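You operate a simulated robot arm through the tools that you are given. There is no shell and no other tool. Be economical: measure what you need, move in short steps, check, and stop when the job is done.

The job below is to be done with a simulated two-armed robot. You get a single attempt, and the scene is never put back.

Task
Put plate P12 in the spray tray, clean off the grease, then spray it with red dye.
Fine: blue can and rag for the grease, one to three puffs a can, rag back.

Only the result counts: the job must be done as asked and must still hold three seconds after the hand-in. Knocking over, shifting, dropping, spilling or breaking anything else fails it.

Robot
Two 7-joint arms with two-finger parallel grippers on one trunk, on a base that drives. Base frame: it is fixed to the floor where the robot stands at the start and does not move with it; the origin is under the middle of the robot, x ahead of it, y to its left, z up. Lengths are in m, angles in degrees, forces in N, time in s.
The left shoulder is at the start at [0.02, 0.138, 1.25], the right one opposite. With the tool pointing down near the work surface each hand reaches from about 0.1 to 0.48 m from the robot's upright axis, wherever it stands, measured 20 degrees to its own side. Places, roughly: button of the blue can [0.5, -0.6, 1]; button of the red can [0.6, -0.6, 1]; button of the white can [0.7, -0.6, 1]; rest in the spray tray [0.6, -0.9, 0.9]. Payload 1.57 kg a hand.
The tool frame of a hand sits at the grasp point between the pads (the TCP): z along the fingers, y along the line on which they close. The tips reach 0.03 m beyond it. The gripper opens to 0.08 m. The fingers are 0.017 m wide and 0.012 m thick; the gripper's body (0.04 by 0.082 m) begins 0.08 m behind the TCP.
Orientation is that of the tool frame in the base frame, as a unit quaternion [x, y, z, w]. With the fingers straight down and closing along the base's y, the tool's x points along the base's -x, its y along +y and its z along -z.

Tools
- The arms move only by the tool arm_command. It takes "left_rows", "right_rows" or both (then of equal length, played together; a hand with none holds still); each is a list of rows, each a list of 3 entries, a list of its own where there are three numbers: the shift along the tool's x, y, z in units of 20 mm (1.0 is 20 mm), then the turn, a rotation vector about the tool's x, y, z in units of 4 degrees (1.0 is 4 degrees), then the closure in counts, from 0 (fully open) to 255 (shut). In form: [[[dx, dy, dz], [ax, ay, az], jaw], ...]. A call has 1 to 8 rows; each row shifts and turns the commanded pose from where the row before left it, along the tool's axes as they then stand. A call with a number of a shift or a turn outside -1 to 1 is refused whole. A row lasts 0.2 s, in which the tool goes at most 0.05 m and 8.6 degrees; a call with a longer step from one row to the next is refused whole, and so is a gripper value outside its range. Where a pose cannot be reached the arm comes as near as it can. A force on the tool above 40 N (or 10 N above the force at the start of the call, whichever is more), or a blocked arm, ends the call early, and 0.2 s more pass. Each finger travels about 0.045 m/s and halts on what it meets, pressing with about 37 N; the grip force reading is that of the motor and also rises with nothing between the fingers. The clock runs only during rows and for 0.2 s after the last one: add rows that do not move to give the fingers time. It gives the time, the measured TCP pose, the force on the tool (base axes), the opening and the grip force at its end, in the units of the frame above (readings bear some noise), with the torque about the TCP (base axes, N m) and any sound that the robot's microphone picked up.
- Cameras (640 x 400 px; columns grow to the right, rows downward): "scene" is now at [0.1771, -0.0464, 1.1886]; the picture's right is [-0.49, -0.87, 0.00], its down [0.01, -0.01, -1.00] and it looks along [0.87, -0.49, 0.02] (base axes); focal length 214 px, centre (320, 200). "left" rides on the left gripper at [0.072, 0.006, -0.122] in its tool frame; the picture's right is [-0.09, 1.00, 0.00], its down [-0.84, -0.08, -0.54] and it looks along [-0.54, -0.05, 0.84] (tool axes); focal length 238 px, centre (320, 200). "right" rides on the right gripper at [0.072, -0.006, -0.122] in its tool frame; the picture's right is [0.09, 1.00, 0.00], its down [-0.84, 0.08, -0.54] and it looks along [-0.54, 0.05, 0.84] (tool axes); focal length 238 px, centre (320, 200). There is no depth. A picture from a camera that has moved, and an enlarged one, comes with that camera's place and axes in the base frame and with its lens.
- get_image(camera): a new picture of that camera. It takes no simulated time.
- raise_lower(by): slides the trunk up (or, below 0, down) by that many m; the arms and the scene camera ride with it, the base frame stays. It gives what a move gives, with no picture.
- steer(legs): drives the robot by 1 to 6 legs, each [ahead, left, turn to the left] in m, m and degrees, along the robot's own axes; the way and the turn of a leg run together, so that a leg with both is an arc; at most 1.5 m and 180 degrees a leg. The arms and the cameras ride along, it lands a little off, and it stops where it bumps. It gives what a move gives.
- pan_tilt(pan, tilt): turns the head with the scene camera to pan (to the left, within 60 degrees either way) and tilt (down, from -29 to 69), counted from straight ahead of the robot. It gives what a move gives.
- close_up(camera, box): a new picture of the part [left, top, right, bottom] of that camera's present view, enlarged. It takes no simulated time.
- job_done(): hands the job in; it is judged then, once.

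Go step by step. Nothing tells you exact positions but the pictures and the camera data: compare them with the known pose of the tool, close in by small moves and look again before you grip or let go. The budget is 120 turns and 92 pictures, counting those below and the enlarged ones. Unless the task says otherwise, let go and move clear before handing in, and close with one line.

The tools are called after ">>>" by a JSON object that holds its "method" and its "body". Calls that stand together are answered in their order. arm_command: Moves the arms, as the interface text tells. Its arguments: {"type":"object","properties":{"left_rows":{"type":"array"},"right_rows":{"type":"array"}},"required":[]} The other tools are called the same way: raise_lower (by) slides the trunk up or down; steer (legs) drives the base; pan_tilt (pan, tilt) turns the head that bears the scene camera; get_image (camera) takes a picture; close_up (camera, box) takes an enlarged picture of a part of a camera's view; job_done () hands the job in.

At the start:

```text
clock: 0.0
left_ee_pos: [0.2395, -0.0274, 1.1499]
left_tool_rot: [-0.002, 0.911, -0.001, -0.412]
left_ft_force: [-0.8, 0.4, 1.3]
left_moment: [-0.01, -0.02, -0.05]
left_opening: 0.0798
left_gripper_force: 0.0
right_ee_pos: [0.1821, -0.2931, 1.1247]
right_tool_rot: [0.095, 0.906, 0.131, -0.391]
right_ft_force: [0.4, 0.4, 0.3]
right_moment: [-0.02, 0.02, 0.01]
right_opening: 0.0801
right_gripper_force: 0.0
trunk travel left (down, up): [-0.625, 0.615]
robot x, y, heading: [0.0003, -0.0011, 0.4]
head pan, tilt: [-29.1, -0.9]
```

scene: 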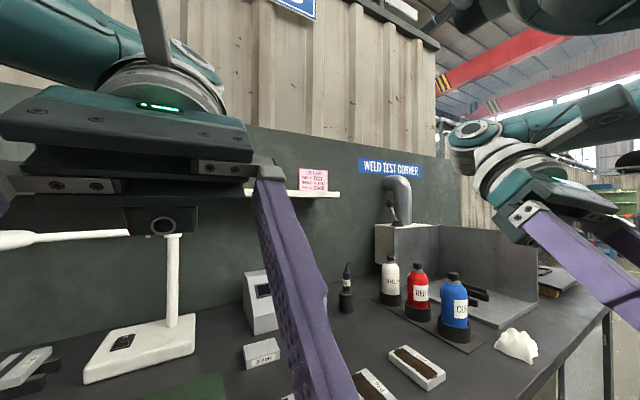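
right: 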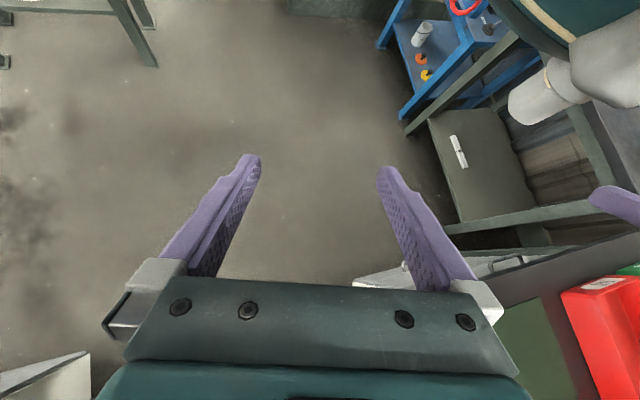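
left: 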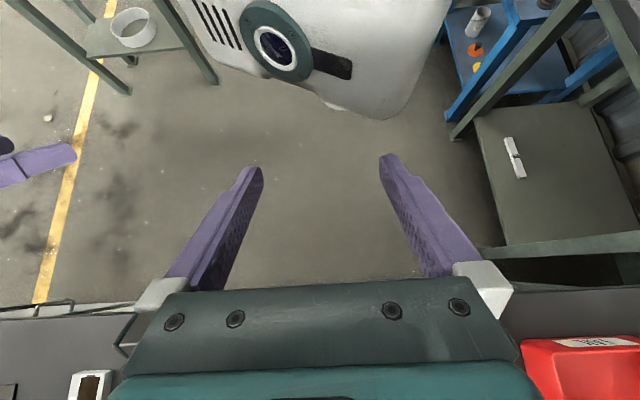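

I see the weld test corner with cans, a rag, some plates, and a pink note on the shelf. I'll look closer at the note and the worktop first.

>>> {"method": "close_up", "body": {"camera": "scene", "box": [280, 150, 440, 250]}}

>>> {"method": "pan_tilt", "body": {"pan": -30, "tilt": 35}}

>>> {"method": "get_image", "body": {"camera": "scene"}}

```text
4.00 times, centred on (360, 200) of scene
camera zoom: at [0.1771, -0.0464, 1.1886], right [-0.49, -0.87, 0.0], down [0.01, -0.01, -1.0], along [0.87, -0.49, 0.02], focal length 858 px, centre (160, 200)
```

zoom: 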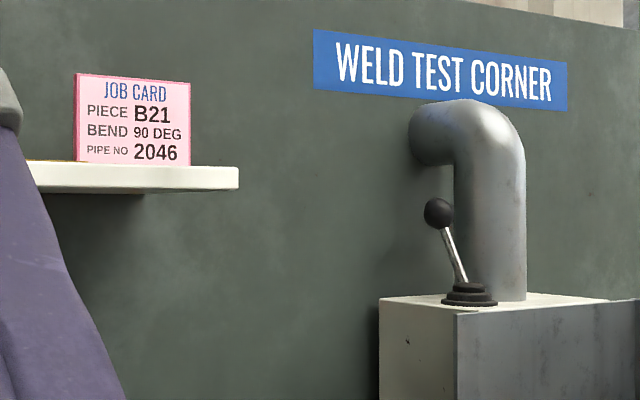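

```text
clock: 1.0
left_ee_pos: [0.2384, -0.0261, 1.1484]
left_tool_rot: [-0.001, 0.911, -0.001, -0.412]
left_ft_force: [0.5, 0.0, -0.3]
left_moment: [0.01, -0.02, 0.0]
left_opening: 0.0801
left_gripper_force: 0.1
right_ee_pos: [0.1805, -0.2939, 1.1239]
right_tool_rot: [0.096, 0.905, 0.132, -0.393]
right_ft_force: [-0.5, 1.0, -1.4]
right_moment: [-0.02, -0.02, 0.03]
right_opening: 0.0802
right_gripper_force: 0.1
trunk travel left (down, up): [-0.625, 0.615]
robot x, y, heading: [-0.0022, -0.0001, 0.1]
head pan, tilt: [-30.0, 35.0]
```

```text
87 pictures are left
camera scene: at [0.1751, -0.0468, 1.1311], right [-0.5, -0.87, 0.0], down [-0.5, 0.29, -0.82], along [0.71, -0.41, -0.57], focal length 214 px, centre (320, 200)
```

scene: 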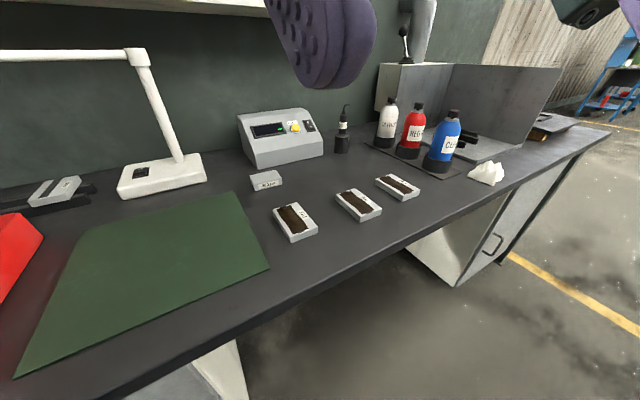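

Three plates lie near the edge; I'll zoom in to read their labels, and at the cans.

>>> {"method": "close_up", "body": {"camera": "scene", "box": [240, 150, 440, 275]}}

>>> {"method": "close_up", "body": {"camera": "scene", "box": [360, 60, 600, 210]}}

```text
3.20 times, centred on (340, 212) of scene
camera zoom: at [0.1751, -0.0468, 1.1311], right [-0.5, -0.87, 0.0], down [-0.5, 0.29, -0.82], along [0.71, -0.41, -0.57], focal length 686 px, centre (256, 160)
```

zoom: 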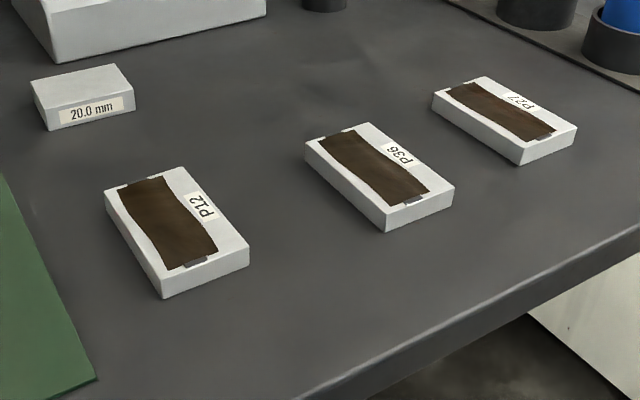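

```text
2.67 times, centred on (480, 135) of scene
camera zoom: at [0.1751, -0.0468, 1.1311], right [-0.5, -0.87, 0.0], down [-0.5, 0.29, -0.82], along [0.71, -0.41, -0.57], focal length 572 px, centre (-107, 373)
```

zoom: 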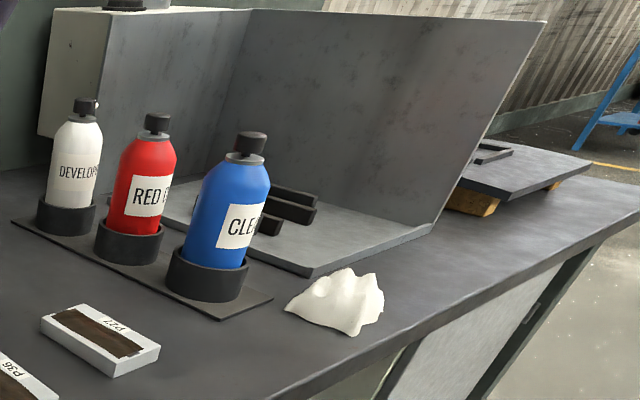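

P12 is the leftmost plate, about (0.46, -0.157), long side along x and roughly 0.05 wide in y. I'll turn the right hand to point straight down.

>>> {"method": "arm_command", "body": {"right_rows": [[[0, 0, 0], [0.325, -0.97, -0.237], 0], [[0, 0, 0], [0.325, -0.97, -0.237], 0], [[0, 0, 0], [0.325, -0.97, -0.237], 0], [[0, 0, 0], [0.325, -0.97, -0.237], 0], [[0, 0, 0], [0.325, -0.97, -0.237], 0], [[0, 0, 0], [0.325, -0.97, -0.237], 0]]}}

>>> {"method": "arm_command", "body": {"right_rows": [[[0, 0, 0], [0.325, -0.97, -0.237], 0], [[0, 0, 0], [0.325, -0.97, -0.237], 0], [[0, 0, 0], [0.325, -0.97, -0.237], 0], [[0, 0, 0], [0.325, -0.97, -0.237], 0], [[0, 0, 0], [0.325, -0.97, -0.237], 0], [[0, 0, 0], [0.325, -0.97, -0.237], 0]]}}

>>> {"method": "steer", "body": {"legs": [[0.08, 0, 0]]}}

>>> {"method": "get_image", "body": {"camera": "scene"}}

>>> {"method": "get_image", "body": {"camera": "right"}}

```text
clock: 2.4
left_ee_pos: [0.2384, -0.0276, 1.1494]
left_tool_rot: [-0.002, 0.911, -0.001, -0.412]
left_ft_force: [-0.7, 0.3, 0.4]
left_moment: [0.02, -0.02, 0.01]
left_opening: 0.0801
left_gripper_force: 0.0
right_ee_pos: [0.1702, -0.2969, 1.1112]
right_tool_rot: [0.063, 0.965, 0.064, -0.246]
right_ft_force: [0.1, -0.3, -0.3]
right_moment: [0.03, 0.02, 0.0]
right_opening: 0.0799
right_gripper_force: 0.0
trunk travel left (down, up): [-0.625, 0.615]
robot x, y, heading: [-0.0027, -0.0008, -0.1]
head pan, tilt: [-30.0, 35.0]
```

```text
clock: 3.1
left_ee_pos: [0.2376, -0.0272, 1.1489]
left_tool_rot: [-0.002, 0.911, -0.001, -0.413]
left_ft_force: [-1.3, 0.7, 0.4]
left_moment: [-0.01, -0.02, 0.02]
left_opening: 0.0797
left_gripper_force: 0.0
right_ee_pos: [0.1596, -0.2953, 1.1025]
right_tool_rot: [0.037, 0.976, 0.036, -0.211]
right_ft_force: [0.0, 0.1, -1.3]
right_moment: [-0.04, 0.0, -0.01]
right_opening: 0.0796
right_gripper_force: 0.1
trunk travel left (down, up): [-0.625, 0.615]
robot x, y, heading: [-0.0008, -0.0025, -0.2]
head pan, tilt: [-30.0, 35.0]
stopped in row 3 (right hand): the arm was blocked; the commanded pose is now the measured one
```

```text
clock: 4.2
left_ee_pos: [0.3183, -0.0267, 1.1492]
left_tool_rot: [-0.002, 0.911, -0.001, -0.413]
left_ft_force: [0.0, 0.0, -0.1]
left_moment: [-0.02, 0.01, -0.04]
left_opening: 0.0801
left_gripper_force: 0.0
right_ee_pos: [0.2396, -0.2943, 1.1009]
right_tool_rot: [0.037, 0.976, 0.035, -0.212]
right_ft_force: [0.2, -0.2, 0.7]
right_moment: [0.01, 0.01, -0.03]
right_opening: 0.0798
right_gripper_force: 0.0
trunk travel left (down, up): [-0.625, 0.615]
robot x, y, heading: [0.0794, -0.0007, 0.0]
head pan, tilt: [-30.0, 35.0]
```

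```text
84 pictures are left
camera scene: at [0.2551, -0.0468, 1.131], right [-0.5, -0.87, 0.0], down [-0.5, 0.29, -0.82], along [0.71, -0.41, -0.57], focal length 214 px, centre (320, 200)
```

scene: 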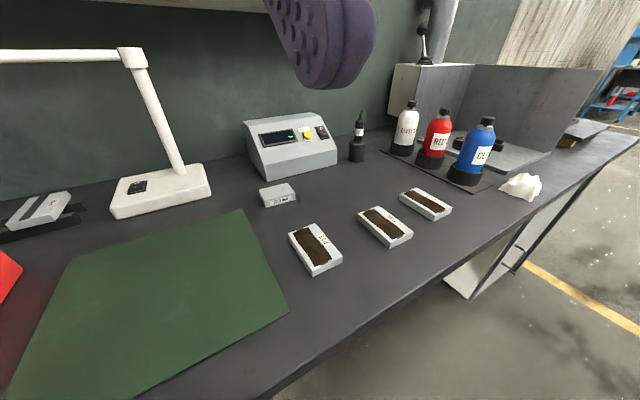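

```text
83 pictures are left
camera right: at [0.2245, -0.3086, 1.2419], right [0.0, 1.0, 0.09], down [0.99, -0.02, 0.15], along [0.15, 0.09, -0.98], focal length 238 px, centre (320, 200)
```

right: 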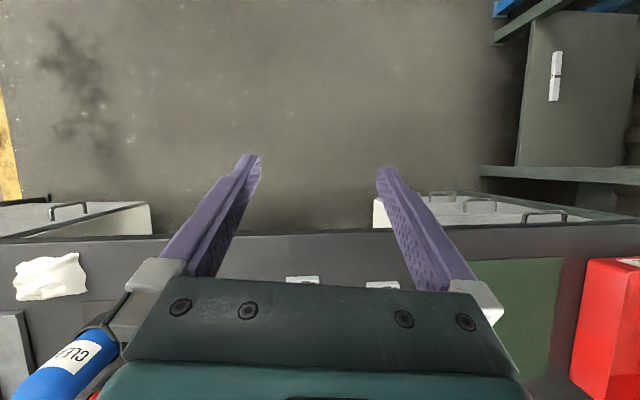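

The right arm stopped near a joint limit close to the body. I'll move the hand forward while finishing the turn to straight down, over P12.

>>> {"method": "arm_command", "body": {"right_rows": [[[-0.91, 0, -0.41], [0, 0, 0], 0], [[-0.91, 0, -0.41], [0, 0, 0], 0], [[-0.91, 0, -0.38], [0.17, -1, -0.17], 0], [[-0.94, 0.5, -0.33], [0.17, -1, -0.17], 0], [[-0.96, 1, -0.26], [0.17, -1, -0.17], 0], [[-0.98, 1, -0.2], [0.17, -1, -0.17], 0], [[-0.99, 1, -0.13], [0.17, -1, -0.17], 0], [[-1, 1, -0.06], [0.17, -1, -0.17], 0]]}}

>>> {"method": "get_image", "body": {"camera": "right"}}

```text
clock: 6.0
left_ee_pos: [0.3174, -0.0258, 1.1489]
left_tool_rot: [-0.001, 0.911, 0.0, -0.413]
left_ft_force: [0.6, -0.7, 0.1]
left_moment: [-0.02, 0.03, -0.01]
left_opening: 0.0802
left_gripper_force: 0.0
right_ee_pos: [0.4034, -0.2134, 1.1023]
right_tool_rot: [0.001, 1.0, 0.0, -0.002]
right_ft_force: [-0.8, -1.0, -0.4]
right_moment: [0.02, 0.0, -0.01]
right_opening: 0.08
right_gripper_force: 0.0
trunk travel left (down, up): [-0.625, 0.615]
robot x, y, heading: [0.0793, 0.0025, 0.1]
head pan, tilt: [-30.0, 35.0]
```

```text
82 pictures are left
camera right: at [0.3314, -0.2208, 1.225], right [-0.09, 1.0, 0.0], down [0.84, 0.07, 0.54], along [0.54, 0.05, -0.84], focal length 238 px, centre (320, 200)
```

right: 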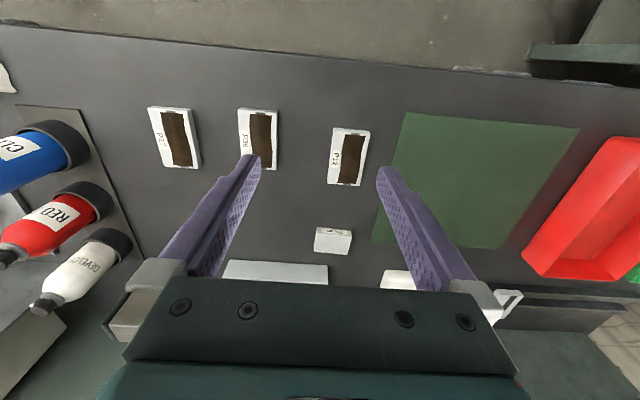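

P12's centre computes to about (0.475, -0.161). Moving above it and part way down to refine the height.

>>> {"method": "arm_command", "body": {"right_rows": [[[-0.9, 0.65, 0.8], [0, 0, 0], 0], [[-0.9, 0.65, 0.8], [0, 0, 0], 0], [[-0.9, 0.65, 0.8], [0, 0, 0], 0], [[-0.9, 0.65, 0.8], [0, 0, 0], 0], [[0, 0, 1], [0, 0, 0], 0], [[0, 0, 1], [0, 0, 0], 0], [[0, 0, 1], [0, 0, 0], 0], [[0, 0, 0.5], [0, 0, 0], 0]]}}

>>> {"method": "get_image", "body": {"camera": "right"}}

>>> {"method": "get_image", "body": {"camera": "scene"}}

```text
clock: 7.8
left_ee_pos: [0.3191, -0.0265, 1.1482]
left_tool_rot: [-0.001, 0.911, 0.0, -0.412]
left_ft_force: [0.1, -0.6, -0.4]
left_moment: [0.01, -0.04, 0.03]
left_opening: 0.0799
left_gripper_force: 0.1
right_ee_pos: [0.4733, -0.1627, 0.966]
right_tool_rot: [0.002, 1.0, 0.0, -0.004]
right_ft_force: [0.2, 0.8, -0.1]
right_moment: [0.01, 0.0, -0.01]
right_opening: 0.0801
right_gripper_force: 0.2
trunk travel left (down, up): [-0.625, 0.615]
robot x, y, heading: [0.0814, -0.001, -0.1]
head pan, tilt: [-30.0, 35.0]
```

```text
81 pictures are left
camera right: at [0.403, -0.1696, 1.0897], right [-0.09, 1.0, 0.0], down [0.84, 0.07, 0.54], along [0.53, 0.05, -0.84], focal length 238 px, centre (320, 200)
```

right: 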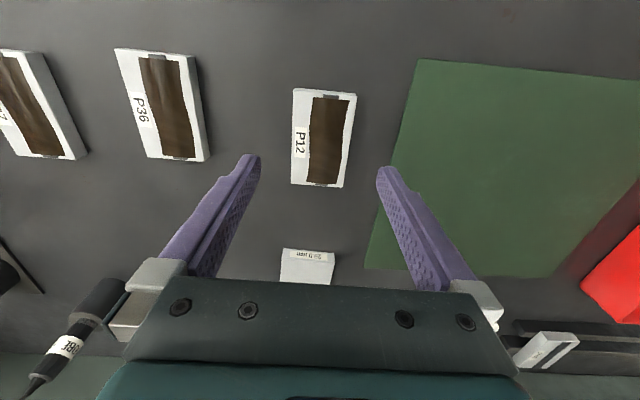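

```text
80 pictures are left
camera scene: at [0.255, -0.0467, 1.131], right [-0.5, -0.87, 0.0], down [-0.5, 0.29, -0.82], along [0.71, -0.41, -0.57], focal length 214 px, centre (320, 200)
```

scene: 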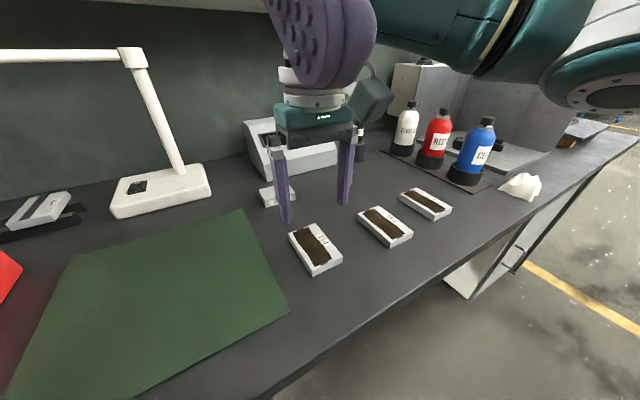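

Plate top estimated at z≈0.87, centre (0.476, -0.161); the hand is well centred. Lowering to z≈0.895 and checking from the side.

>>> {"method": "arm_command", "body": {"right_rows": [[[0, 0, 1], [0, 0, 0], 0], [[0, 0, 1], [0, 0, 0], 0], [[0, 0, 0.8], [0, 0, 0], 0], [[0, 0, 0.7], [0, 0, 0], 0]]}}

>>> {"method": "close_up", "body": {"camera": "scene", "box": [220, 130, 420, 290]}}

```text
clock: 8.8
left_ee_pos: [0.3175, -0.0273, 1.1491]
left_tool_rot: [-0.001, 0.911, -0.001, -0.412]
left_ft_force: [-0.7, 0.1, 0.2]
left_moment: [-0.02, 0.0, -0.02]
left_opening: 0.08
left_gripper_force: 0.1
right_ee_pos: [0.4737, -0.162, 0.8965]
right_tool_rot: [0.001, 1.0, 0.001, -0.003]
right_ft_force: [-0.3, 0.1, 0.8]
right_moment: [0.02, 0.0, -0.01]
right_opening: 0.0801
right_gripper_force: 0.0
trunk travel left (down, up): [-0.625, 0.615]
robot x, y, heading: [0.0801, 0.0012, -0.1]
head pan, tilt: [-30.0, 35.0]
```

```text
2.50 times, centred on (320, 210) of scene
camera zoom: at [0.255, -0.0467, 1.131], right [-0.5, -0.87, 0.0], down [-0.5, 0.29, -0.82], along [0.71, -0.41, -0.57], focal length 536 px, centre (320, 175)
```

zoom: 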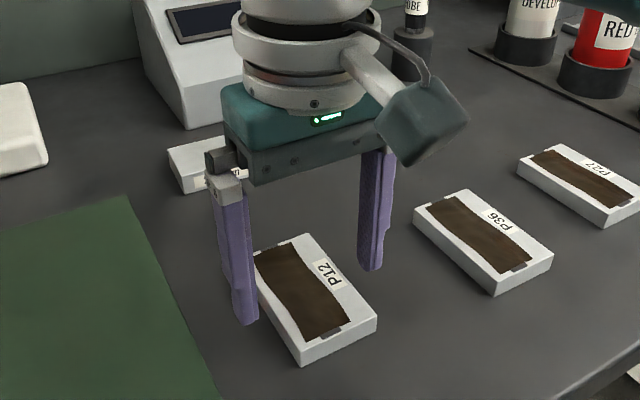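

The fingertips straddle the plate centrally, about 1 cm above the table. Lowering 6 mm more and gripping.

>>> {"method": "arm_command", "body": {"right_rows": [[[0, 0, 0.3], [0, 0, 0], 0], [[0, 0, 0], [0, 0, 0], 0], [[0, 0, 0], [0, 0, 0], 255], [[0, 0, 0], [0, 0, 0], 255], [[0, 0, 0], [0, 0, 0], 255], [[0, 0, 0], [0, 0, 0], 255], [[0, 0, 0], [0, 0, 0], 255]]}}

>>> {"method": "close_up", "body": {"camera": "scene", "box": [220, 130, 420, 290]}}

```text
clock: 10.3
left_ee_pos: [0.3197, -0.0257, 1.1493]
left_tool_rot: [-0.001, 0.911, 0.0, -0.413]
left_ft_force: [-0.5, 0.0, 0.2]
left_moment: [-0.01, -0.01, -0.01]
left_opening: 0.08
left_gripper_force: 0.1
right_ee_pos: [0.4728, -0.1615, 0.8912]
right_tool_rot: [0.002, 1.0, 0.002, -0.003]
right_ft_force: [-0.7, 1.0, 1.0]
right_moment: [0.22, -0.12, 0.08]
right_opening: 0.0557
right_gripper_force: 37.0
trunk travel left (down, up): [-0.625, 0.615]
robot x, y, heading: [0.0775, 0.0014, -0.0]
head pan, tilt: [-30.0, 35.0]
```

```text
2.50 times, centred on (320, 210) of scene
camera zoom: at [0.2551, -0.0463, 1.131], right [-0.5, -0.87, 0.0], down [-0.5, 0.29, -0.82], along [0.71, -0.41, -0.57], focal length 536 px, centre (320, 175)
```

zoom: 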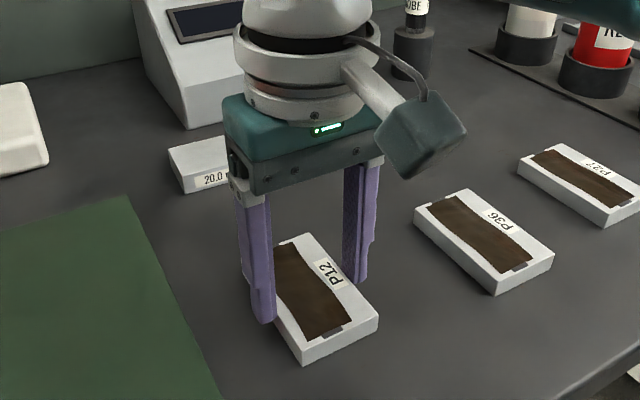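

P12 is gripped (opening 0.0557). Lifting it high with the arm, then the trunk.

>>> {"method": "arm_command", "body": {"right_rows": [[[0, 0, -0.5], [0, 0, 0], 255], [[0, 0, -1], [0, 0, 0], 255], [[0, 0, -1], [0, 0, 0], 255], [[0, 0, -1], [0, 0, 0], 255], [[0, 0, -1], [0, 0, 0], 255], [[0, 0, -1], [0, 0, 0], 255], [[0, 0, -1], [0, 0, 0], 255], [[0, 0, -1], [0, 0, 0], 255]]}}

>>> {"method": "raise_lower", "body": {"by": 0.12}}

>>> {"method": "get_image", "body": {"camera": "scene"}}

>>> {"method": "get_image", "body": {"camera": "right"}}

```text
clock: 12.2
left_ee_pos: [0.3177, -0.0249, 1.1492]
left_tool_rot: [-0.001, 0.91, 0.0, -0.414]
left_ft_force: [0.7, -0.4, -0.8]
left_moment: [0.02, 0.0, 0.02]
left_opening: 0.0801
left_gripper_force: 0.2
right_ee_pos: [0.4741, -0.1626, 1.0401]
right_tool_rot: [0.001, 1.0, 0.001, -0.004]
right_ft_force: [0.1, -0.1, -6.0]
right_moment: [-0.02, 0.02, -0.01]
right_opening: 0.0556
right_gripper_force: 37.4
trunk travel left (down, up): [-0.625, 0.615]
robot x, y, heading: [0.0757, -0.0005, 0.0]
head pan, tilt: [-30.0, 35.0]
```

```text
clock: 13.7
left_ee_pos: [0.3177, -0.0271, 1.2685]
left_tool_rot: [-0.002, 0.911, -0.001, -0.413]
left_ft_force: [0.4, -0.3, 0.4]
left_moment: [0.0, 0.01, -0.03]
left_opening: 0.0801
left_gripper_force: 0.0
right_ee_pos: [0.4744, -0.1615, 1.1604]
right_tool_rot: [0.001, 1.0, 0.001, -0.005]
right_ft_force: [-1.0, -0.2, -7.6]
right_moment: [0.03, 0.07, -0.01]
right_opening: 0.0557
right_gripper_force: 37.1
trunk travel left (down, up): [-0.745, 0.495]
robot x, y, heading: [0.0823, -0.0031, 0.0]
head pan, tilt: [-30.0, 35.0]
```

```text
77 pictures are left
camera scene: at [0.2547, -0.0466, 1.2508], right [-0.5, -0.87, 0.0], down [-0.5, 0.29, -0.82], along [0.71, -0.41, -0.57], focal length 214 px, centre (320, 200)
```

scene: 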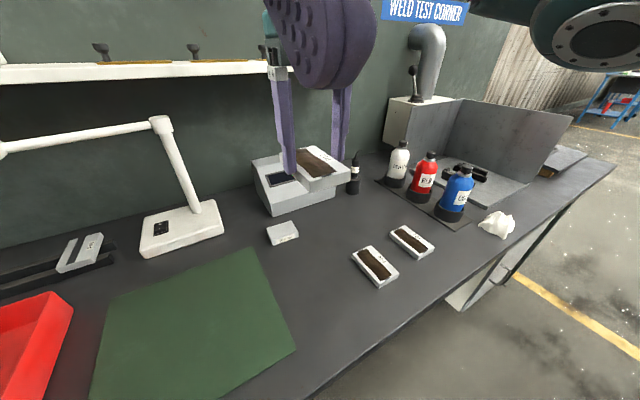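

```text
76 pictures are left
camera right: at [0.4035, -0.1694, 1.2838], right [-0.09, 1.0, 0.0], down [0.84, 0.07, 0.54], along [0.53, 0.05, -0.84], focal length 238 px, centre (320, 200)
```

right: 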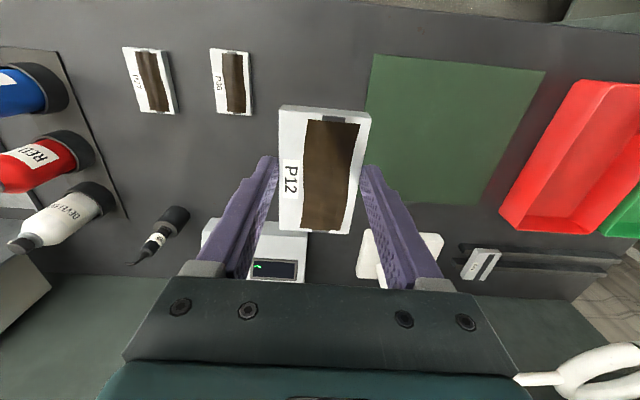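

Holding P12 at z 1.16, above everything on this path. Driving right 0.6 m toward the spray booth.

>>> {"method": "steer", "body": {"legs": [[0, -0.6, 0]]}}

>>> {"method": "get_image", "body": {"camera": "scene"}}

>>> {"method": "get_image", "body": {"camera": "right"}}

```text
clock: 17.0
left_ee_pos: [0.3214, -0.6233, 1.268]
left_tool_rot: [-0.006, 0.911, -0.003, -0.413]
left_ft_force: [-0.6, 0.1, 1.2]
left_moment: [-0.04, 0.02, 0.01]
left_opening: 0.0799
left_gripper_force: 0.1
right_ee_pos: [0.478, -0.7574, 1.1608]
right_tool_rot: [-0.001, 1.0, 0.0, -0.004]
right_ft_force: [-0.5, -0.4, -6.2]
right_moment: [0.02, -0.02, 0.04]
right_opening: 0.0559
right_gripper_force: 37.3
trunk travel left (down, up): [-0.745, 0.495]
robot x, y, heading: [0.0814, -0.5999, 0.3]
head pan, tilt: [-30.0, 35.0]
```

```text
75 pictures are left
camera scene: at [0.2575, -0.6432, 1.2509], right [-0.49, -0.87, 0.0], down [-0.5, 0.28, -0.82], along [0.71, -0.4, -0.57], focal length 214 px, centre (320, 200)
```

scene: 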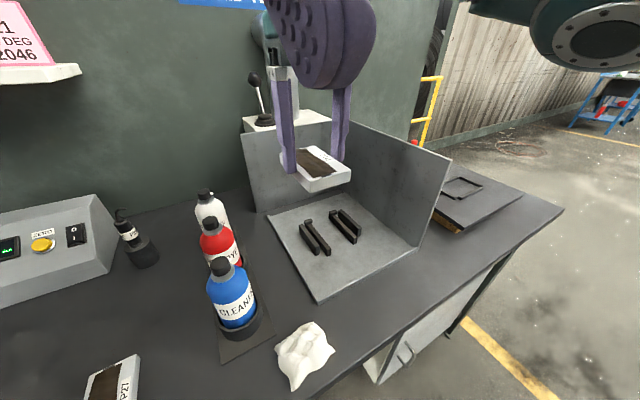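

```text
74 pictures are left
camera right: at [0.4073, -0.7649, 1.2838], right [-0.1, 1.0, 0.0], down [0.84, 0.08, 0.54], along [0.53, 0.05, -0.84], focal length 238 px, centre (320, 200)
```

right: 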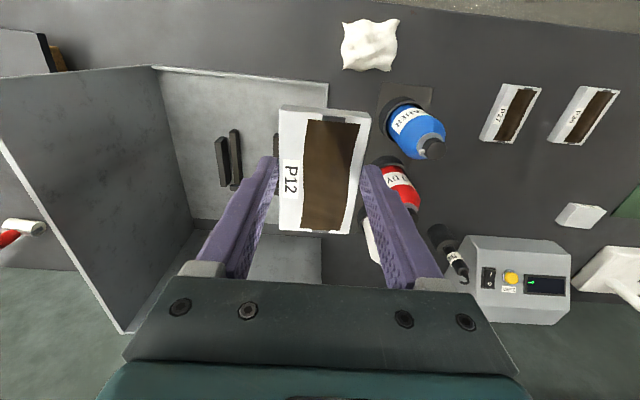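

The booth is open to the left and front with a rest of two rail pairs in it. Zooming in on the rest and the cans' nozzles.

>>> {"method": "close_up", "body": {"camera": "scene", "box": [260, 180, 420, 290]}}

>>> {"method": "close_up", "body": {"camera": "scene", "box": [170, 180, 330, 360]}}

```text
3.64 times, centred on (340, 235) of scene
camera zoom: at [0.2575, -0.6432, 1.2509], right [-0.49, -0.87, 0.0], down [-0.5, 0.28, -0.82], along [0.71, -0.4, -0.57], focal length 780 px, centre (247, 73)
```

zoom: 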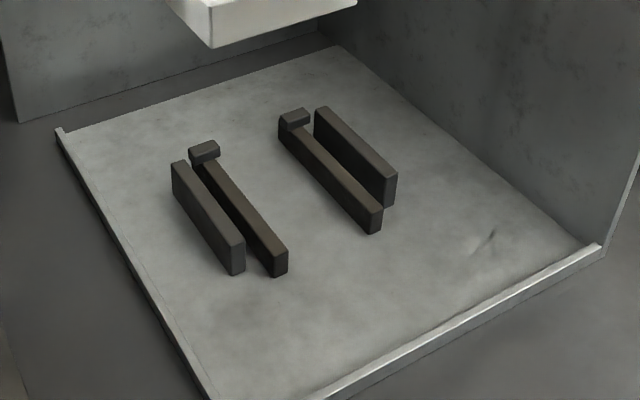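

```text
2.22 times, centred on (250, 270) of scene
camera zoom: at [0.2575, -0.6432, 1.2509], right [-0.49, -0.87, 0.0], down [-0.5, 0.28, -0.82], along [0.71, -0.4, -0.57], focal length 477 px, centre (476, 44)
```

zoom: 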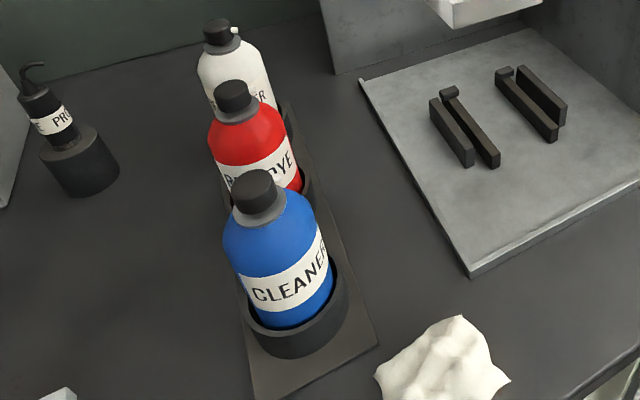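

The plate must lie across the two rails (y≈-0.827 and -0.899), between the outer guides (y≈-0.803/-0.925), with the long side along y. So I turn the hand 90° about the vertical, camera to the left.

>>> {"method": "arm_command", "body": {"right_rows": [[[0, 0, 0], [0, 0, 1], 255], [[0, 0, 0], [0, 0, 1], 255], [[0, 0, 0], [0, 0, 1], 255], [[0, 0, 0], [0, 0, 1], 255], [[0, 0, 0], [0, 0, 1], 255], [[0, 0, 0], [0, 0, 1], 255], [[0, 0, 0], [0, 0, 1], 255], [[0, 0, 0], [0, 0, 1], 255]]}}

>>> {"method": "arm_command", "body": {"right_rows": [[[0, 0, 0], [0, 0, 1], 255], [[0, 0, 0], [0, 0, 1], 255], [[0, 0, 0], [0, 0, 1], 255], [[0, 0, 0], [0, 0, 1], 255], [[0, 0, 0], [0, 0, 1], 255], [[0, 0, 0], [0, 0, 1], 255], [[0, 0, 0], [0, 0, 1], 255], [[0, 0, 0], [0, 0, 1], 255]]}}

>>> {"method": "arm_command", "body": {"right_rows": [[[0, 0, 0], [0, 0, 1], 255], [[0, 0, 0], [0, 0, 1], 255], [[0, 0, 0], [0, 0, 1], 255], [[0, 0, 0], [0, 0, 1], 255], [[0, 0, 0], [0, 0, 1], 255], [[0, 0, 0], [0, 0, 1], 255], [[0, 0, 0], [0, 0, 0.5], 255]]}}

>>> {"method": "steer", "body": {"legs": [[0.1, -0.1, 0]]}}

>>> {"method": "get_image", "body": {"camera": "scene"}}

```text
clock: 18.8
left_ee_pos: [0.3208, -0.6219, 1.2688]
left_tool_rot: [-0.004, 0.911, -0.002, -0.413]
left_ft_force: [0.4, 0.2, 0.0]
left_moment: [0.02, 0.0, 0.02]
left_opening: 0.0798
left_gripper_force: 0.0
right_ee_pos: [0.4776, -0.7581, 1.16]
right_tool_rot: [0.275, 0.961, 0.0, -0.004]
right_ft_force: [-0.2, 1.0, -6.0]
right_moment: [0.01, 0.05, -0.03]
right_opening: 0.0555
right_gripper_force: 37.4
trunk travel left (down, up): [-0.745, 0.495]
robot x, y, heading: [0.0826, -0.6, 0.5]
head pan, tilt: [-30.0, 35.0]
```

```text
clock: 20.6
left_ee_pos: [0.3215, -0.622, 1.2676]
left_tool_rot: [-0.004, 0.911, -0.002, -0.413]
left_ft_force: [0.3, -0.7, -0.1]
left_moment: [0.0, 0.0, -0.01]
left_opening: 0.0799
left_gripper_force: 0.1
right_ee_pos: [0.4757, -0.7581, 1.1605]
right_tool_rot: [0.528, 0.849, -0.002, -0.004]
right_ft_force: [-0.3, -0.6, -5.5]
right_moment: [0.04, 0.03, -0.01]
right_opening: 0.0557
right_gripper_force: 37.0
trunk travel left (down, up): [-0.745, 0.495]
robot x, y, heading: [0.0839, -0.598, 0.5]
head pan, tilt: [-30.0, 35.0]
```

```text
clock: 22.2
left_ee_pos: [0.3215, -0.6229, 1.269]
left_tool_rot: [-0.004, 0.911, -0.002, -0.413]
left_ft_force: [0.3, -0.2, -0.2]
left_moment: [0.01, 0.01, 0.02]
left_opening: 0.0798
left_gripper_force: 0.0
right_ee_pos: [0.4786, -0.7577, 1.1603]
right_tool_rot: [0.706, 0.708, -0.001, -0.004]
right_ft_force: [-0.7, 0.8, -5.8]
right_moment: [0.04, -0.03, 0.0]
right_opening: 0.0557
right_gripper_force: 37.0
trunk travel left (down, up): [-0.745, 0.495]
robot x, y, heading: [0.0837, -0.5985, 0.5]
head pan, tilt: [-30.0, 35.0]
```

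```text
clock: 23.6
left_ee_pos: [0.4212, -0.7217, 1.2684]
left_tool_rot: [-0.004, 0.911, -0.002, -0.413]
left_ft_force: [0.3, -0.2, -1.4]
left_moment: [-0.01, -0.02, 0.03]
left_opening: 0.08
left_gripper_force: 0.0
right_ee_pos: [0.576, -0.8552, 1.1606]
right_tool_rot: [0.706, 0.709, -0.003, -0.004]
right_ft_force: [0.5, -0.3, -6.7]
right_moment: [0.03, 0.01, 0.01]
right_opening: 0.0554
right_gripper_force: 37.5
trunk travel left (down, up): [-0.745, 0.495]
robot x, y, heading: [0.1865, -0.696, 0.4]
head pan, tilt: [-30.0, 35.0]
```

```text
71 pictures are left
camera scene: at [0.3576, -0.7419, 1.2509], right [-0.49, -0.87, 0.0], down [-0.5, 0.28, -0.82], along [0.71, -0.4, -0.57], focal length 214 px, centre (320, 200)
```

scene: 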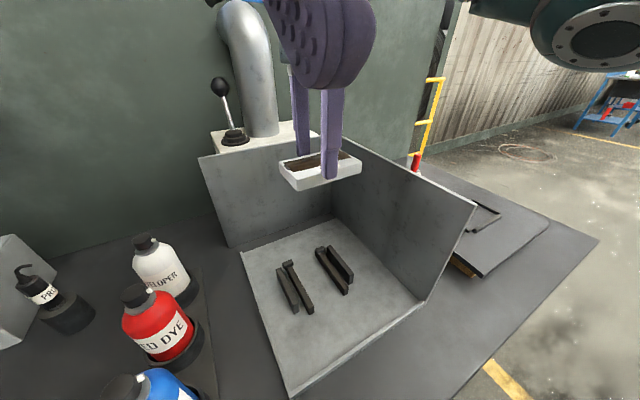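

The plate is now turned and hovers above the rest at (0.576, -0.855). Taking the wrist view to locate the rails.

>>> {"method": "get_image", "body": {"camera": "right"}}

>>> {"method": "close_up", "body": {"camera": "scene", "box": [240, 220, 400, 330]}}

```text
70 pictures are left
camera right: at [0.5723, -0.785, 1.2832], right [1.0, 0.1, -0.01], down [0.08, -0.84, 0.54], along [0.04, -0.54, -0.84], focal length 238 px, centre (320, 200)
```

right: 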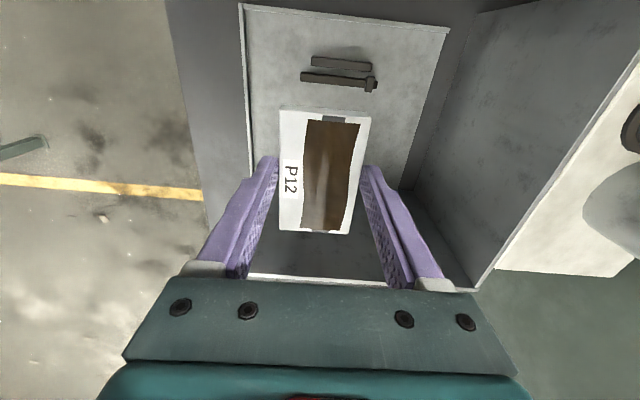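

```text
3.64 times, centred on (320, 275) of scene
camera zoom: at [0.3576, -0.7419, 1.2509], right [-0.49, -0.87, 0.0], down [-0.5, 0.28, -0.82], along [0.71, -0.4, -0.57], focal length 780 px, centre (320, -73)
```

zoom: 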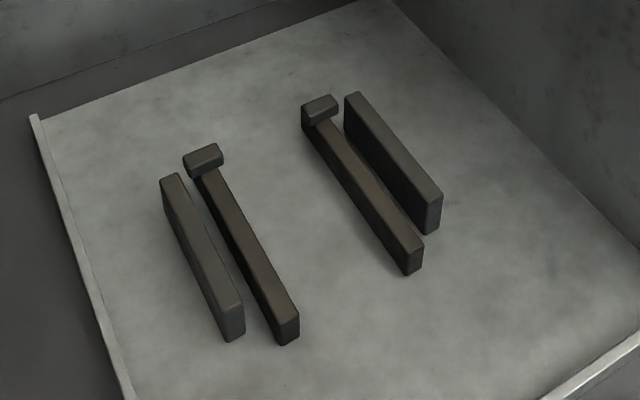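

Rails: top z≈0.880, y≈-0.827/-0.901, stops at x≈0.634. Target TCP (0.601, -0.860). I'll centre over it, then lower with the trunk and arm.

>>> {"method": "arm_command", "body": {"right_rows": [[[-0.12, 0.62, 0], [0, 0, 0], 255], [[-0.12, 0.63, 0], [0, 0, 0], 255], [[0, 0, 0], [0, 0, 0], 255]]}}

>>> {"method": "raise_lower", "body": {"by": -0.12}}

>>> {"method": "arm_command", "body": {"right_rows": [[[0, 0, 1], [0, 0, 0], 255], [[0, 0, 1], [0, 0, 0], 255], [[0, 0, 1], [0, 0, 0], 255], [[0, 0, 1], [0, 0, 0], 255], [[0, 0, 0.5], [0, 0, 0], 255], [[0, 0, 0], [0, 0, 0], 255]]}}

>>> {"method": "get_image", "body": {"camera": "right"}}

>>> {"method": "get_image", "body": {"camera": "scene"}}

```text
clock: 24.4
left_ee_pos: [0.4203, -0.7209, 1.268]
left_tool_rot: [-0.005, 0.91, -0.002, -0.414]
left_ft_force: [0.1, 0.4, 0.2]
left_moment: [0.02, -0.02, -0.01]
left_opening: 0.0802
left_gripper_force: 0.0
right_ee_pos: [0.602, -0.8599, 1.1587]
right_tool_rot: [0.706, 0.708, -0.002, -0.004]
right_ft_force: [1.0, 0.4, -7.3]
right_moment: [0.1, 0.02, -0.02]
right_opening: 0.0556
right_gripper_force: 37.0
trunk travel left (down, up): [-0.745, 0.495]
robot x, y, heading: [0.1826, -0.7017, 0.5]
head pan, tilt: [-30.0, 35.0]
```

```text
clock: 25.9
left_ee_pos: [0.4219, -0.7212, 1.1496]
left_tool_rot: [-0.004, 0.911, -0.002, -0.413]
left_ft_force: [0.2, -0.1, -0.6]
left_moment: [0.0, 0.01, 0.04]
left_opening: 0.0801
left_gripper_force: 0.0
right_ee_pos: [0.6024, -0.8608, 1.0406]
right_tool_rot: [0.706, 0.708, -0.002, -0.004]
right_ft_force: [-0.6, 0.0, -6.2]
right_moment: [0.05, -0.01, -0.01]
right_opening: 0.0558
right_gripper_force: 37.0
trunk travel left (down, up): [-0.625, 0.615]
robot x, y, heading: [0.1779, -0.6963, 0.4]
head pan, tilt: [-30.0, 35.0]
```

```text
clock: 27.3
left_ee_pos: [0.4209, -0.7208, 1.1487]
left_tool_rot: [-0.005, 0.911, -0.003, -0.413]
left_ft_force: [-0.7, 0.6, -0.6]
left_moment: [0.01, 0.0, 0.03]
left_opening: 0.0801
left_gripper_force: 0.0
right_ee_pos: [0.6017, -0.8605, 0.9493]
right_tool_rot: [0.706, 0.708, -0.003, -0.003]
right_ft_force: [0.3, -0.5, -6.4]
right_moment: [0.02, 0.01, -0.03]
right_opening: 0.0556
right_gripper_force: 37.1
trunk travel left (down, up): [-0.625, 0.615]
robot x, y, heading: [0.1815, -0.6961, 0.6]
head pan, tilt: [-30.0, 35.0]
```

```text
68 pictures are left
camera right: at [0.5971, -0.7893, 1.0732], right [1.0, 0.1, -0.01], down [0.08, -0.84, 0.54], along [0.04, -0.54, -0.84], focal length 238 px, centre (320, 200)
```

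right: 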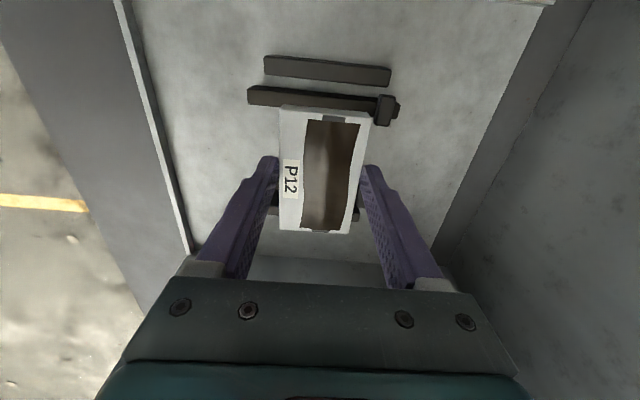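

```text
67 pictures are left
camera scene: at [0.3576, -0.7419, 1.1309], right [-0.49, -0.87, 0.0], down [-0.5, 0.28, -0.82], along [0.71, -0.4, -0.57], focal length 214 px, centre (320, 200)
```

scene: 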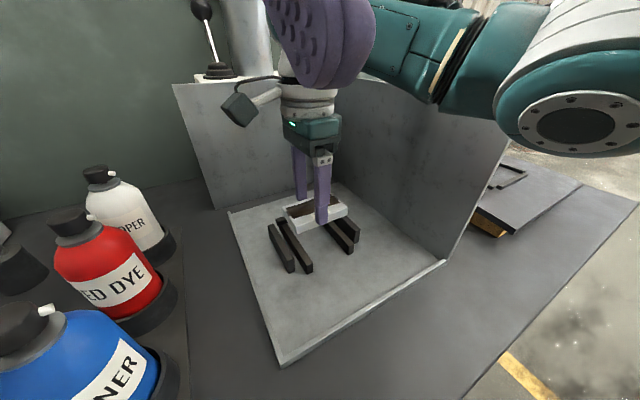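

The plate hovers over the rails, well lined up. Lowering to first contact in small steps.

>>> {"method": "arm_command", "body": {"right_rows": [[[0, 0, 0.7], [0, 0, 0], 255], [[0, 0, 0.6], [0, 0, 0], 255], [[0, 0, 0], [0, 0, 0], 255]]}}

>>> {"method": "arm_command", "body": {"right_rows": [[[0, 0, 0.2], [0, 0, 0], 255], [[0, 0, 0], [0, 0, 0], 255]]}}

>>> {"method": "close_up", "body": {"camera": "scene", "box": [240, 160, 400, 290]}}

```text
clock: 28.1
left_ee_pos: [0.4204, -0.7211, 1.1493]
left_tool_rot: [-0.004, 0.911, -0.002, -0.412]
left_ft_force: [-0.1, 0.5, 0.6]
left_moment: [-0.01, 0.0, -0.02]
left_opening: 0.0801
left_gripper_force: 0.1
right_ee_pos: [0.6021, -0.8604, 0.9233]
right_tool_rot: [0.706, 0.708, -0.002, -0.004]
right_ft_force: [0.0, 0.3, -5.7]
right_moment: [0.04, -0.04, -0.01]
right_opening: 0.0556
right_gripper_force: 37.1
trunk travel left (down, up): [-0.625, 0.615]
robot x, y, heading: [0.1817, -0.6958, 0.0]
head pan, tilt: [-30.0, 35.0]
```

```text
clock: 28.7
left_ee_pos: [0.4212, -0.7215, 1.1492]
left_tool_rot: [-0.005, 0.911, -0.002, -0.413]
left_ft_force: [0.5, 1.0, 0.8]
left_moment: [-0.02, -0.01, 0.02]
left_opening: 0.0799
left_gripper_force: 0.1
right_ee_pos: [0.6008, -0.8596, 0.9198]
right_tool_rot: [0.706, 0.708, -0.002, -0.004]
right_ft_force: [-0.3, -0.1, -5.4]
right_moment: [0.06, 0.01, -0.02]
right_opening: 0.0554
right_gripper_force: 36.9
trunk travel left (down, up): [-0.625, 0.615]
robot x, y, heading: [0.184, -0.6947, 0.4]
head pan, tilt: [-30.0, 35.0]
```

```text
3.08 times, centred on (320, 225) of scene
camera zoom: at [0.3576, -0.7419, 1.1309], right [-0.49, -0.87, 0.0], down [-0.5, 0.28, -0.82], along [0.71, -0.4, -0.57], focal length 660 px, centre (320, 123)
```

zoom: 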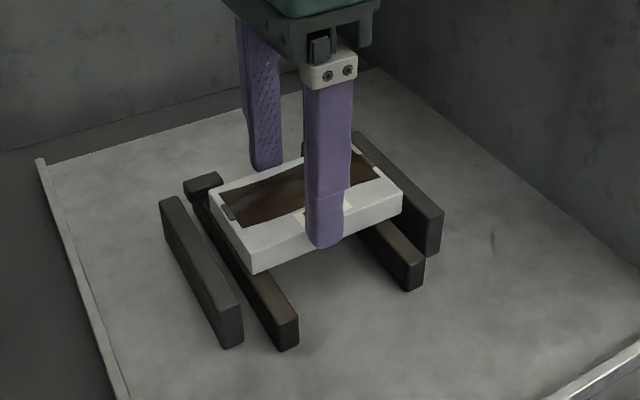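

Very near the rails and centred between the guides. Continuing downward in 3 mm steps, watching the force.

>>> {"method": "arm_command", "body": {"right_rows": [[[0, 0, 0.15], [0, 0, 0], 255], [[0, 0, 0], [0, 0, 0], 255]]}}

>>> {"method": "arm_command", "body": {"right_rows": [[[0, 0, 0.12], [0, 0, 0], 255], [[0, 0, 0], [0, 0, 0], 255]]}}

```text
clock: 29.3
left_ee_pos: [0.4219, -0.7212, 1.1498]
left_tool_rot: [-0.004, 0.911, -0.002, -0.413]
left_ft_force: [-0.1, 0.2, 0.1]
left_moment: [0.03, 0.02, 0.0]
left_opening: 0.0799
left_gripper_force: 0.1
right_ee_pos: [0.6005, -0.8602, 0.9169]
right_tool_rot: [0.706, 0.708, -0.003, -0.004]
right_ft_force: [-1.1, 0.2, -3.0]
right_moment: [0.2, -0.03, 0.07]
right_opening: 0.0557
right_gripper_force: 36.8
trunk travel left (down, up): [-0.625, 0.615]
robot x, y, heading: [0.184, -0.701, 0.4]
head pan, tilt: [-30.0, 35.0]
```

```text
clock: 29.9
left_ee_pos: [0.4211, -0.7206, 1.1488]
left_tool_rot: [-0.005, 0.911, -0.003, -0.412]
left_ft_force: [-0.3, 0.2, -0.3]
left_moment: [0.0, -0.01, -0.02]
left_opening: 0.08
left_gripper_force: 0.2
right_ee_pos: [0.6027, -0.8594, 0.9159]
right_tool_rot: [0.705, 0.709, -0.001, -0.003]
right_ft_force: [-6.6, 1.5, 19.3]
right_moment: [0.66, -0.02, 0.09]
right_opening: 0.0557
right_gripper_force: 37.1
trunk travel left (down, up): [-0.625, 0.615]
robot x, y, heading: [0.1811, -0.697, 0.6]
head pan, tilt: [-30.0, 35.0]
```

Contact made (about 25 N). Easing up 1.5 mm, opening and checking.

>>> {"method": "arm_command", "body": {"right_rows": [[[0, 0, -0.08], [0, 0, 0], 255], [[0, 0, 0], [0, 0, 0], 0], [[0, 0, 0], [0, 0, 0], 0], [[0, 0, 0], [0, 0, 0], 0], [[0, 0, -1], [0, 0, 0], 0], [[0, 0, -1], [0, 0, 0], 0], [[0, 0, -1], [0, 0, 0], 0], [[0, 0, -1], [0, 0, 0], 0]]}}

>>> {"method": "close_up", "body": {"camera": "scene", "box": [240, 160, 400, 290]}}

```text
clock: 31.7
left_ee_pos: [0.4221, -0.7213, 1.1485]
left_tool_rot: [-0.005, 0.911, -0.003, -0.412]
left_ft_force: [-0.2, -0.3, -0.5]
left_moment: [0.01, 0.04, -0.02]
left_opening: 0.08
left_gripper_force: 0.0
right_ee_pos: [0.6021, -0.8612, 0.9965]
right_tool_rot: [0.706, 0.708, -0.003, -0.003]
right_ft_force: [-0.1, -0.5, -0.6]
right_moment: [0.0, 0.0, 0.03]
right_opening: 0.0797
right_gripper_force: 0.0
trunk travel left (down, up): [-0.625, 0.615]
robot x, y, heading: [0.185, -0.6928, 0.4]
head pan, tilt: [-30.0, 35.0]
```

```text
3.08 times, centred on (320, 225) of scene
camera zoom: at [0.358, -0.7421, 1.131], right [-0.49, -0.87, 0.0], down [-0.5, 0.28, -0.82], along [0.71, -0.4, -0.57], focal length 660 px, centre (320, 123)
```

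zoom: 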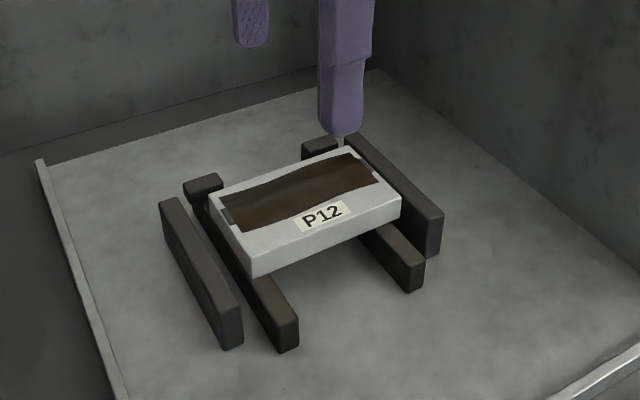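

P12 sits squarely in the rest. Next I need the blue can: the left hand will hold it from the left side (pointing −y, since the nozzle faces the tray) and the right hand will press the button. First I lift the right hand and shift and turn the left one.

>>> {"method": "arm_command", "body": {"left_rows": [[[0, 1, 0], [0, 0, 0], 0], [[0, 1, 0], [0, 0, 0], 0], [[0, 1, 0], [0, 0, 0], 0], [[0, 1, 0], [0, 0, 0], 0], [[0, 1, 0], [0, 0, 0], 0], [[0, 1, 0], [0, 0, 0], 0], [[0, 1, 0], [0, 0, 0], 0]], "right_rows": [[[0, 0, -1], [0, 0, 0], 0], [[0, 0, -1], [0, 0, 0], 0], [[0, 0, -1], [0, 0, 0], 0], [[0, 0, -1], [0, 0, 0], 0], [[0, 0, -1], [0, 0, 0], 0], [[0, 0, -1], [0, 0, 0], 0], [[0, 0, -1], [0, 0, 0], 0]]}}

>>> {"method": "arm_command", "body": {"left_rows": [[[0, 0, 0], [0.972, 0.21, -0.576], 0], [[0, 0, 0], [0.972, 0.21, -0.576], 0], [[0, 0, 0], [0.972, 0.21, -0.576], 0], [[0, 0, 0], [0.972, 0.21, -0.576], 0], [[0, 0, 0], [0.972, 0.21, -0.576], 0], [[0, 0, 0], [0.972, 0.21, -0.576], 0], [[0, 0, 0], [0.972, 0.21, -0.576], 0]]}}

>>> {"method": "arm_command", "body": {"left_rows": [[[0, 0, 0], [0.972, 0.21, -0.576], 0], [[0, 0, 0], [0.972, 0.21, -0.576], 0], [[0, 0, 0], [0.972, 0.21, -0.576], 0], [[0, 0, 0], [0.972, 0.21, -0.576], 0], [[0, 0, 0], [0.972, 0.21, -0.576], 0], [[0, 0, 0], [0.972, 0.21, -0.576], 0], [[0, 0, 0], [0.972, 0.21, -0.576], 0]]}}

>>> {"method": "arm_command", "body": {"left_rows": [[[0, 0, 0], [0.972, 0.21, -0.576], 0], [[0, 0, 0], [0.972, 0.21, -0.576], 0], [[0, 0, 0], [0.972, 0.21, -0.576], 0], [[0, 0, 0], [0.972, 0.21, -0.576], 0], [[0, 0, 0], [0.972, 0.21, -0.576], 0], [[0, 0, 0], [0.972, 0.21, -0.576], 0]]}}

>>> {"method": "get_image", "body": {"camera": "scene"}}

```text
clock: 33.3
left_ee_pos: [0.4141, -0.5823, 1.1383]
left_tool_rot: [0.001, 0.901, 0.003, -0.433]
left_ft_force: [-0.2, -0.6, 0.0]
left_moment: [0.0, -0.01, 0.01]
left_opening: 0.0802
left_gripper_force: 0.1
right_ee_pos: [0.6035, -0.861, 1.1367]
right_tool_rot: [0.706, 0.708, -0.002, -0.004]
right_ft_force: [0.5, 0.5, -0.1]
right_moment: [0.0, -0.02, -0.04]
right_opening: 0.0801
right_gripper_force: 0.1
trunk travel left (down, up): [-0.625, 0.615]
robot x, y, heading: [0.1814, -0.6938, 0.6]
head pan, tilt: [-30.0, 35.0]
```

```text
clock: 34.9
left_ee_pos: [0.4205, -0.5814, 1.1481]
left_tool_rot: [-0.228, 0.853, -0.159, -0.442]
left_ft_force: [1.5, -0.1, 0.0]
left_moment: [-0.04, 0.01, 0.02]
left_opening: 0.0803
left_gripper_force: 0.0
right_ee_pos: [0.6027, -0.8603, 1.1368]
right_tool_rot: [0.706, 0.708, -0.003, -0.004]
right_ft_force: [0.1, -0.4, -0.1]
right_moment: [0.01, -0.03, -0.01]
right_opening: 0.0801
right_gripper_force: 0.0
trunk travel left (down, up): [-0.625, 0.615]
robot x, y, heading: [0.1836, -0.6982, 0.4]
head pan, tilt: [-30.0, 35.0]
```

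```text
clock: 36.5
left_ee_pos: [0.4203, -0.5807, 1.1488]
left_tool_rot: [-0.434, 0.727, -0.304, -0.436]
left_ft_force: [-0.7, 0.4, -0.7]
left_moment: [0.0, 0.03, 0.02]
left_opening: 0.0799
left_gripper_force: 0.0
right_ee_pos: [0.6047, -0.8602, 1.1371]
right_tool_rot: [0.706, 0.708, -0.003, -0.004]
right_ft_force: [0.5, 0.7, 0.1]
right_moment: [-0.01, 0.02, 0.0]
right_opening: 0.0798
right_gripper_force: 0.1
trunk travel left (down, up): [-0.625, 0.615]
robot x, y, heading: [0.181, -0.6935, 0.5]
head pan, tilt: [-30.0, 35.0]
```

```text
clock: 37.9
left_ee_pos: [0.4198, -0.5824, 1.149]
left_tool_rot: [0.582, -0.576, 0.408, 0.404]
left_ft_force: [-0.3, -0.8, -0.1]
left_moment: [-0.01, 0.01, 0.0]
left_opening: 0.0804
left_gripper_force: 0.0
right_ee_pos: [0.6033, -0.8603, 1.136]
right_tool_rot: [0.706, 0.708, -0.003, -0.003]
right_ft_force: [-0.9, 0.0, 0.8]
right_moment: [-0.02, -0.05, 0.0]
right_opening: 0.0801
right_gripper_force: 0.1
trunk travel left (down, up): [-0.625, 0.615]
robot x, y, heading: [0.178, -0.6988, 0.4]
head pan, tilt: [-30.0, 35.0]
```

```text
64 pictures are left
camera scene: at [0.3579, -0.742, 1.131], right [-0.49, -0.87, 0.0], down [-0.5, 0.28, -0.82], along [0.71, -0.4, -0.57], focal length 214 px, centre (320, 200)
```

scene: 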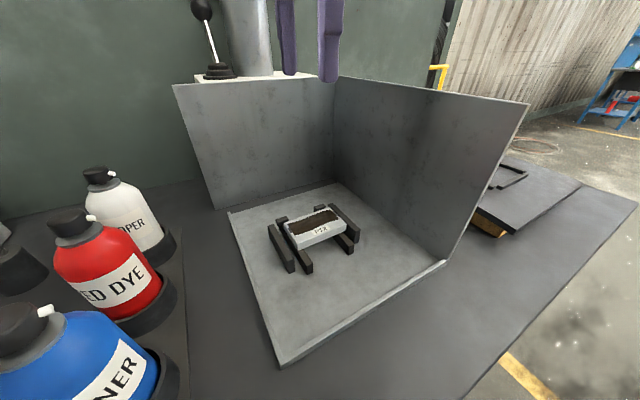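

The left hand has the wanted orientation. Turning the head to the cans to measure them.

>>> {"method": "pan_tilt", "body": {"pan": 25, "tilt": 40}}

>>> {"method": "get_image", "body": {"camera": "scene"}}

>>> {"method": "get_image", "body": {"camera": "left"}}

```text
clock: 39.1
left_ee_pos: [0.4196, -0.5823, 1.1483]
left_tool_rot: [0.581, -0.577, 0.408, 0.404]
left_ft_force: [-0.3, -1.2, 0.0]
left_moment: [0.0, -0.01, 0.0]
left_opening: 0.0797
left_gripper_force: 0.0
right_ee_pos: [0.6041, -0.8594, 1.1362]
right_tool_rot: [0.706, 0.708, -0.003, -0.003]
right_ft_force: [-0.4, -1.0, 0.2]
right_moment: [0.0, 0.0, -0.01]
right_opening: 0.0798
right_gripper_force: 0.0
trunk travel left (down, up): [-0.625, 0.615]
robot x, y, heading: [0.1794, -0.6956, 0.6]
head pan, tilt: [25.0, 40.0]
```

```text
63 pictures are left
camera scene: at [0.3582, -0.6622, 1.1235], right [0.43, -0.9, 0.0], down [-0.58, -0.28, -0.77], along [0.69, 0.33, -0.64], focal length 214 px, centre (320, 200)
```

scene: 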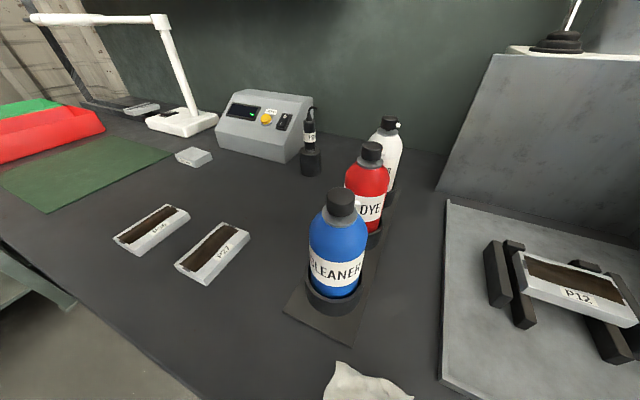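

```text
62 pictures are left
camera left: at [0.4129, -0.491, 1.2573], right [-1.0, 0.02, -0.09], down [0.07, 0.79, -0.6], along [0.06, -0.61, -0.79], focal length 238 px, centre (320, 200)
```

left: 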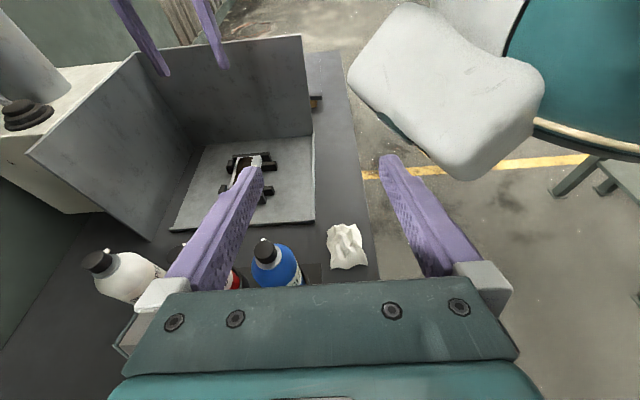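

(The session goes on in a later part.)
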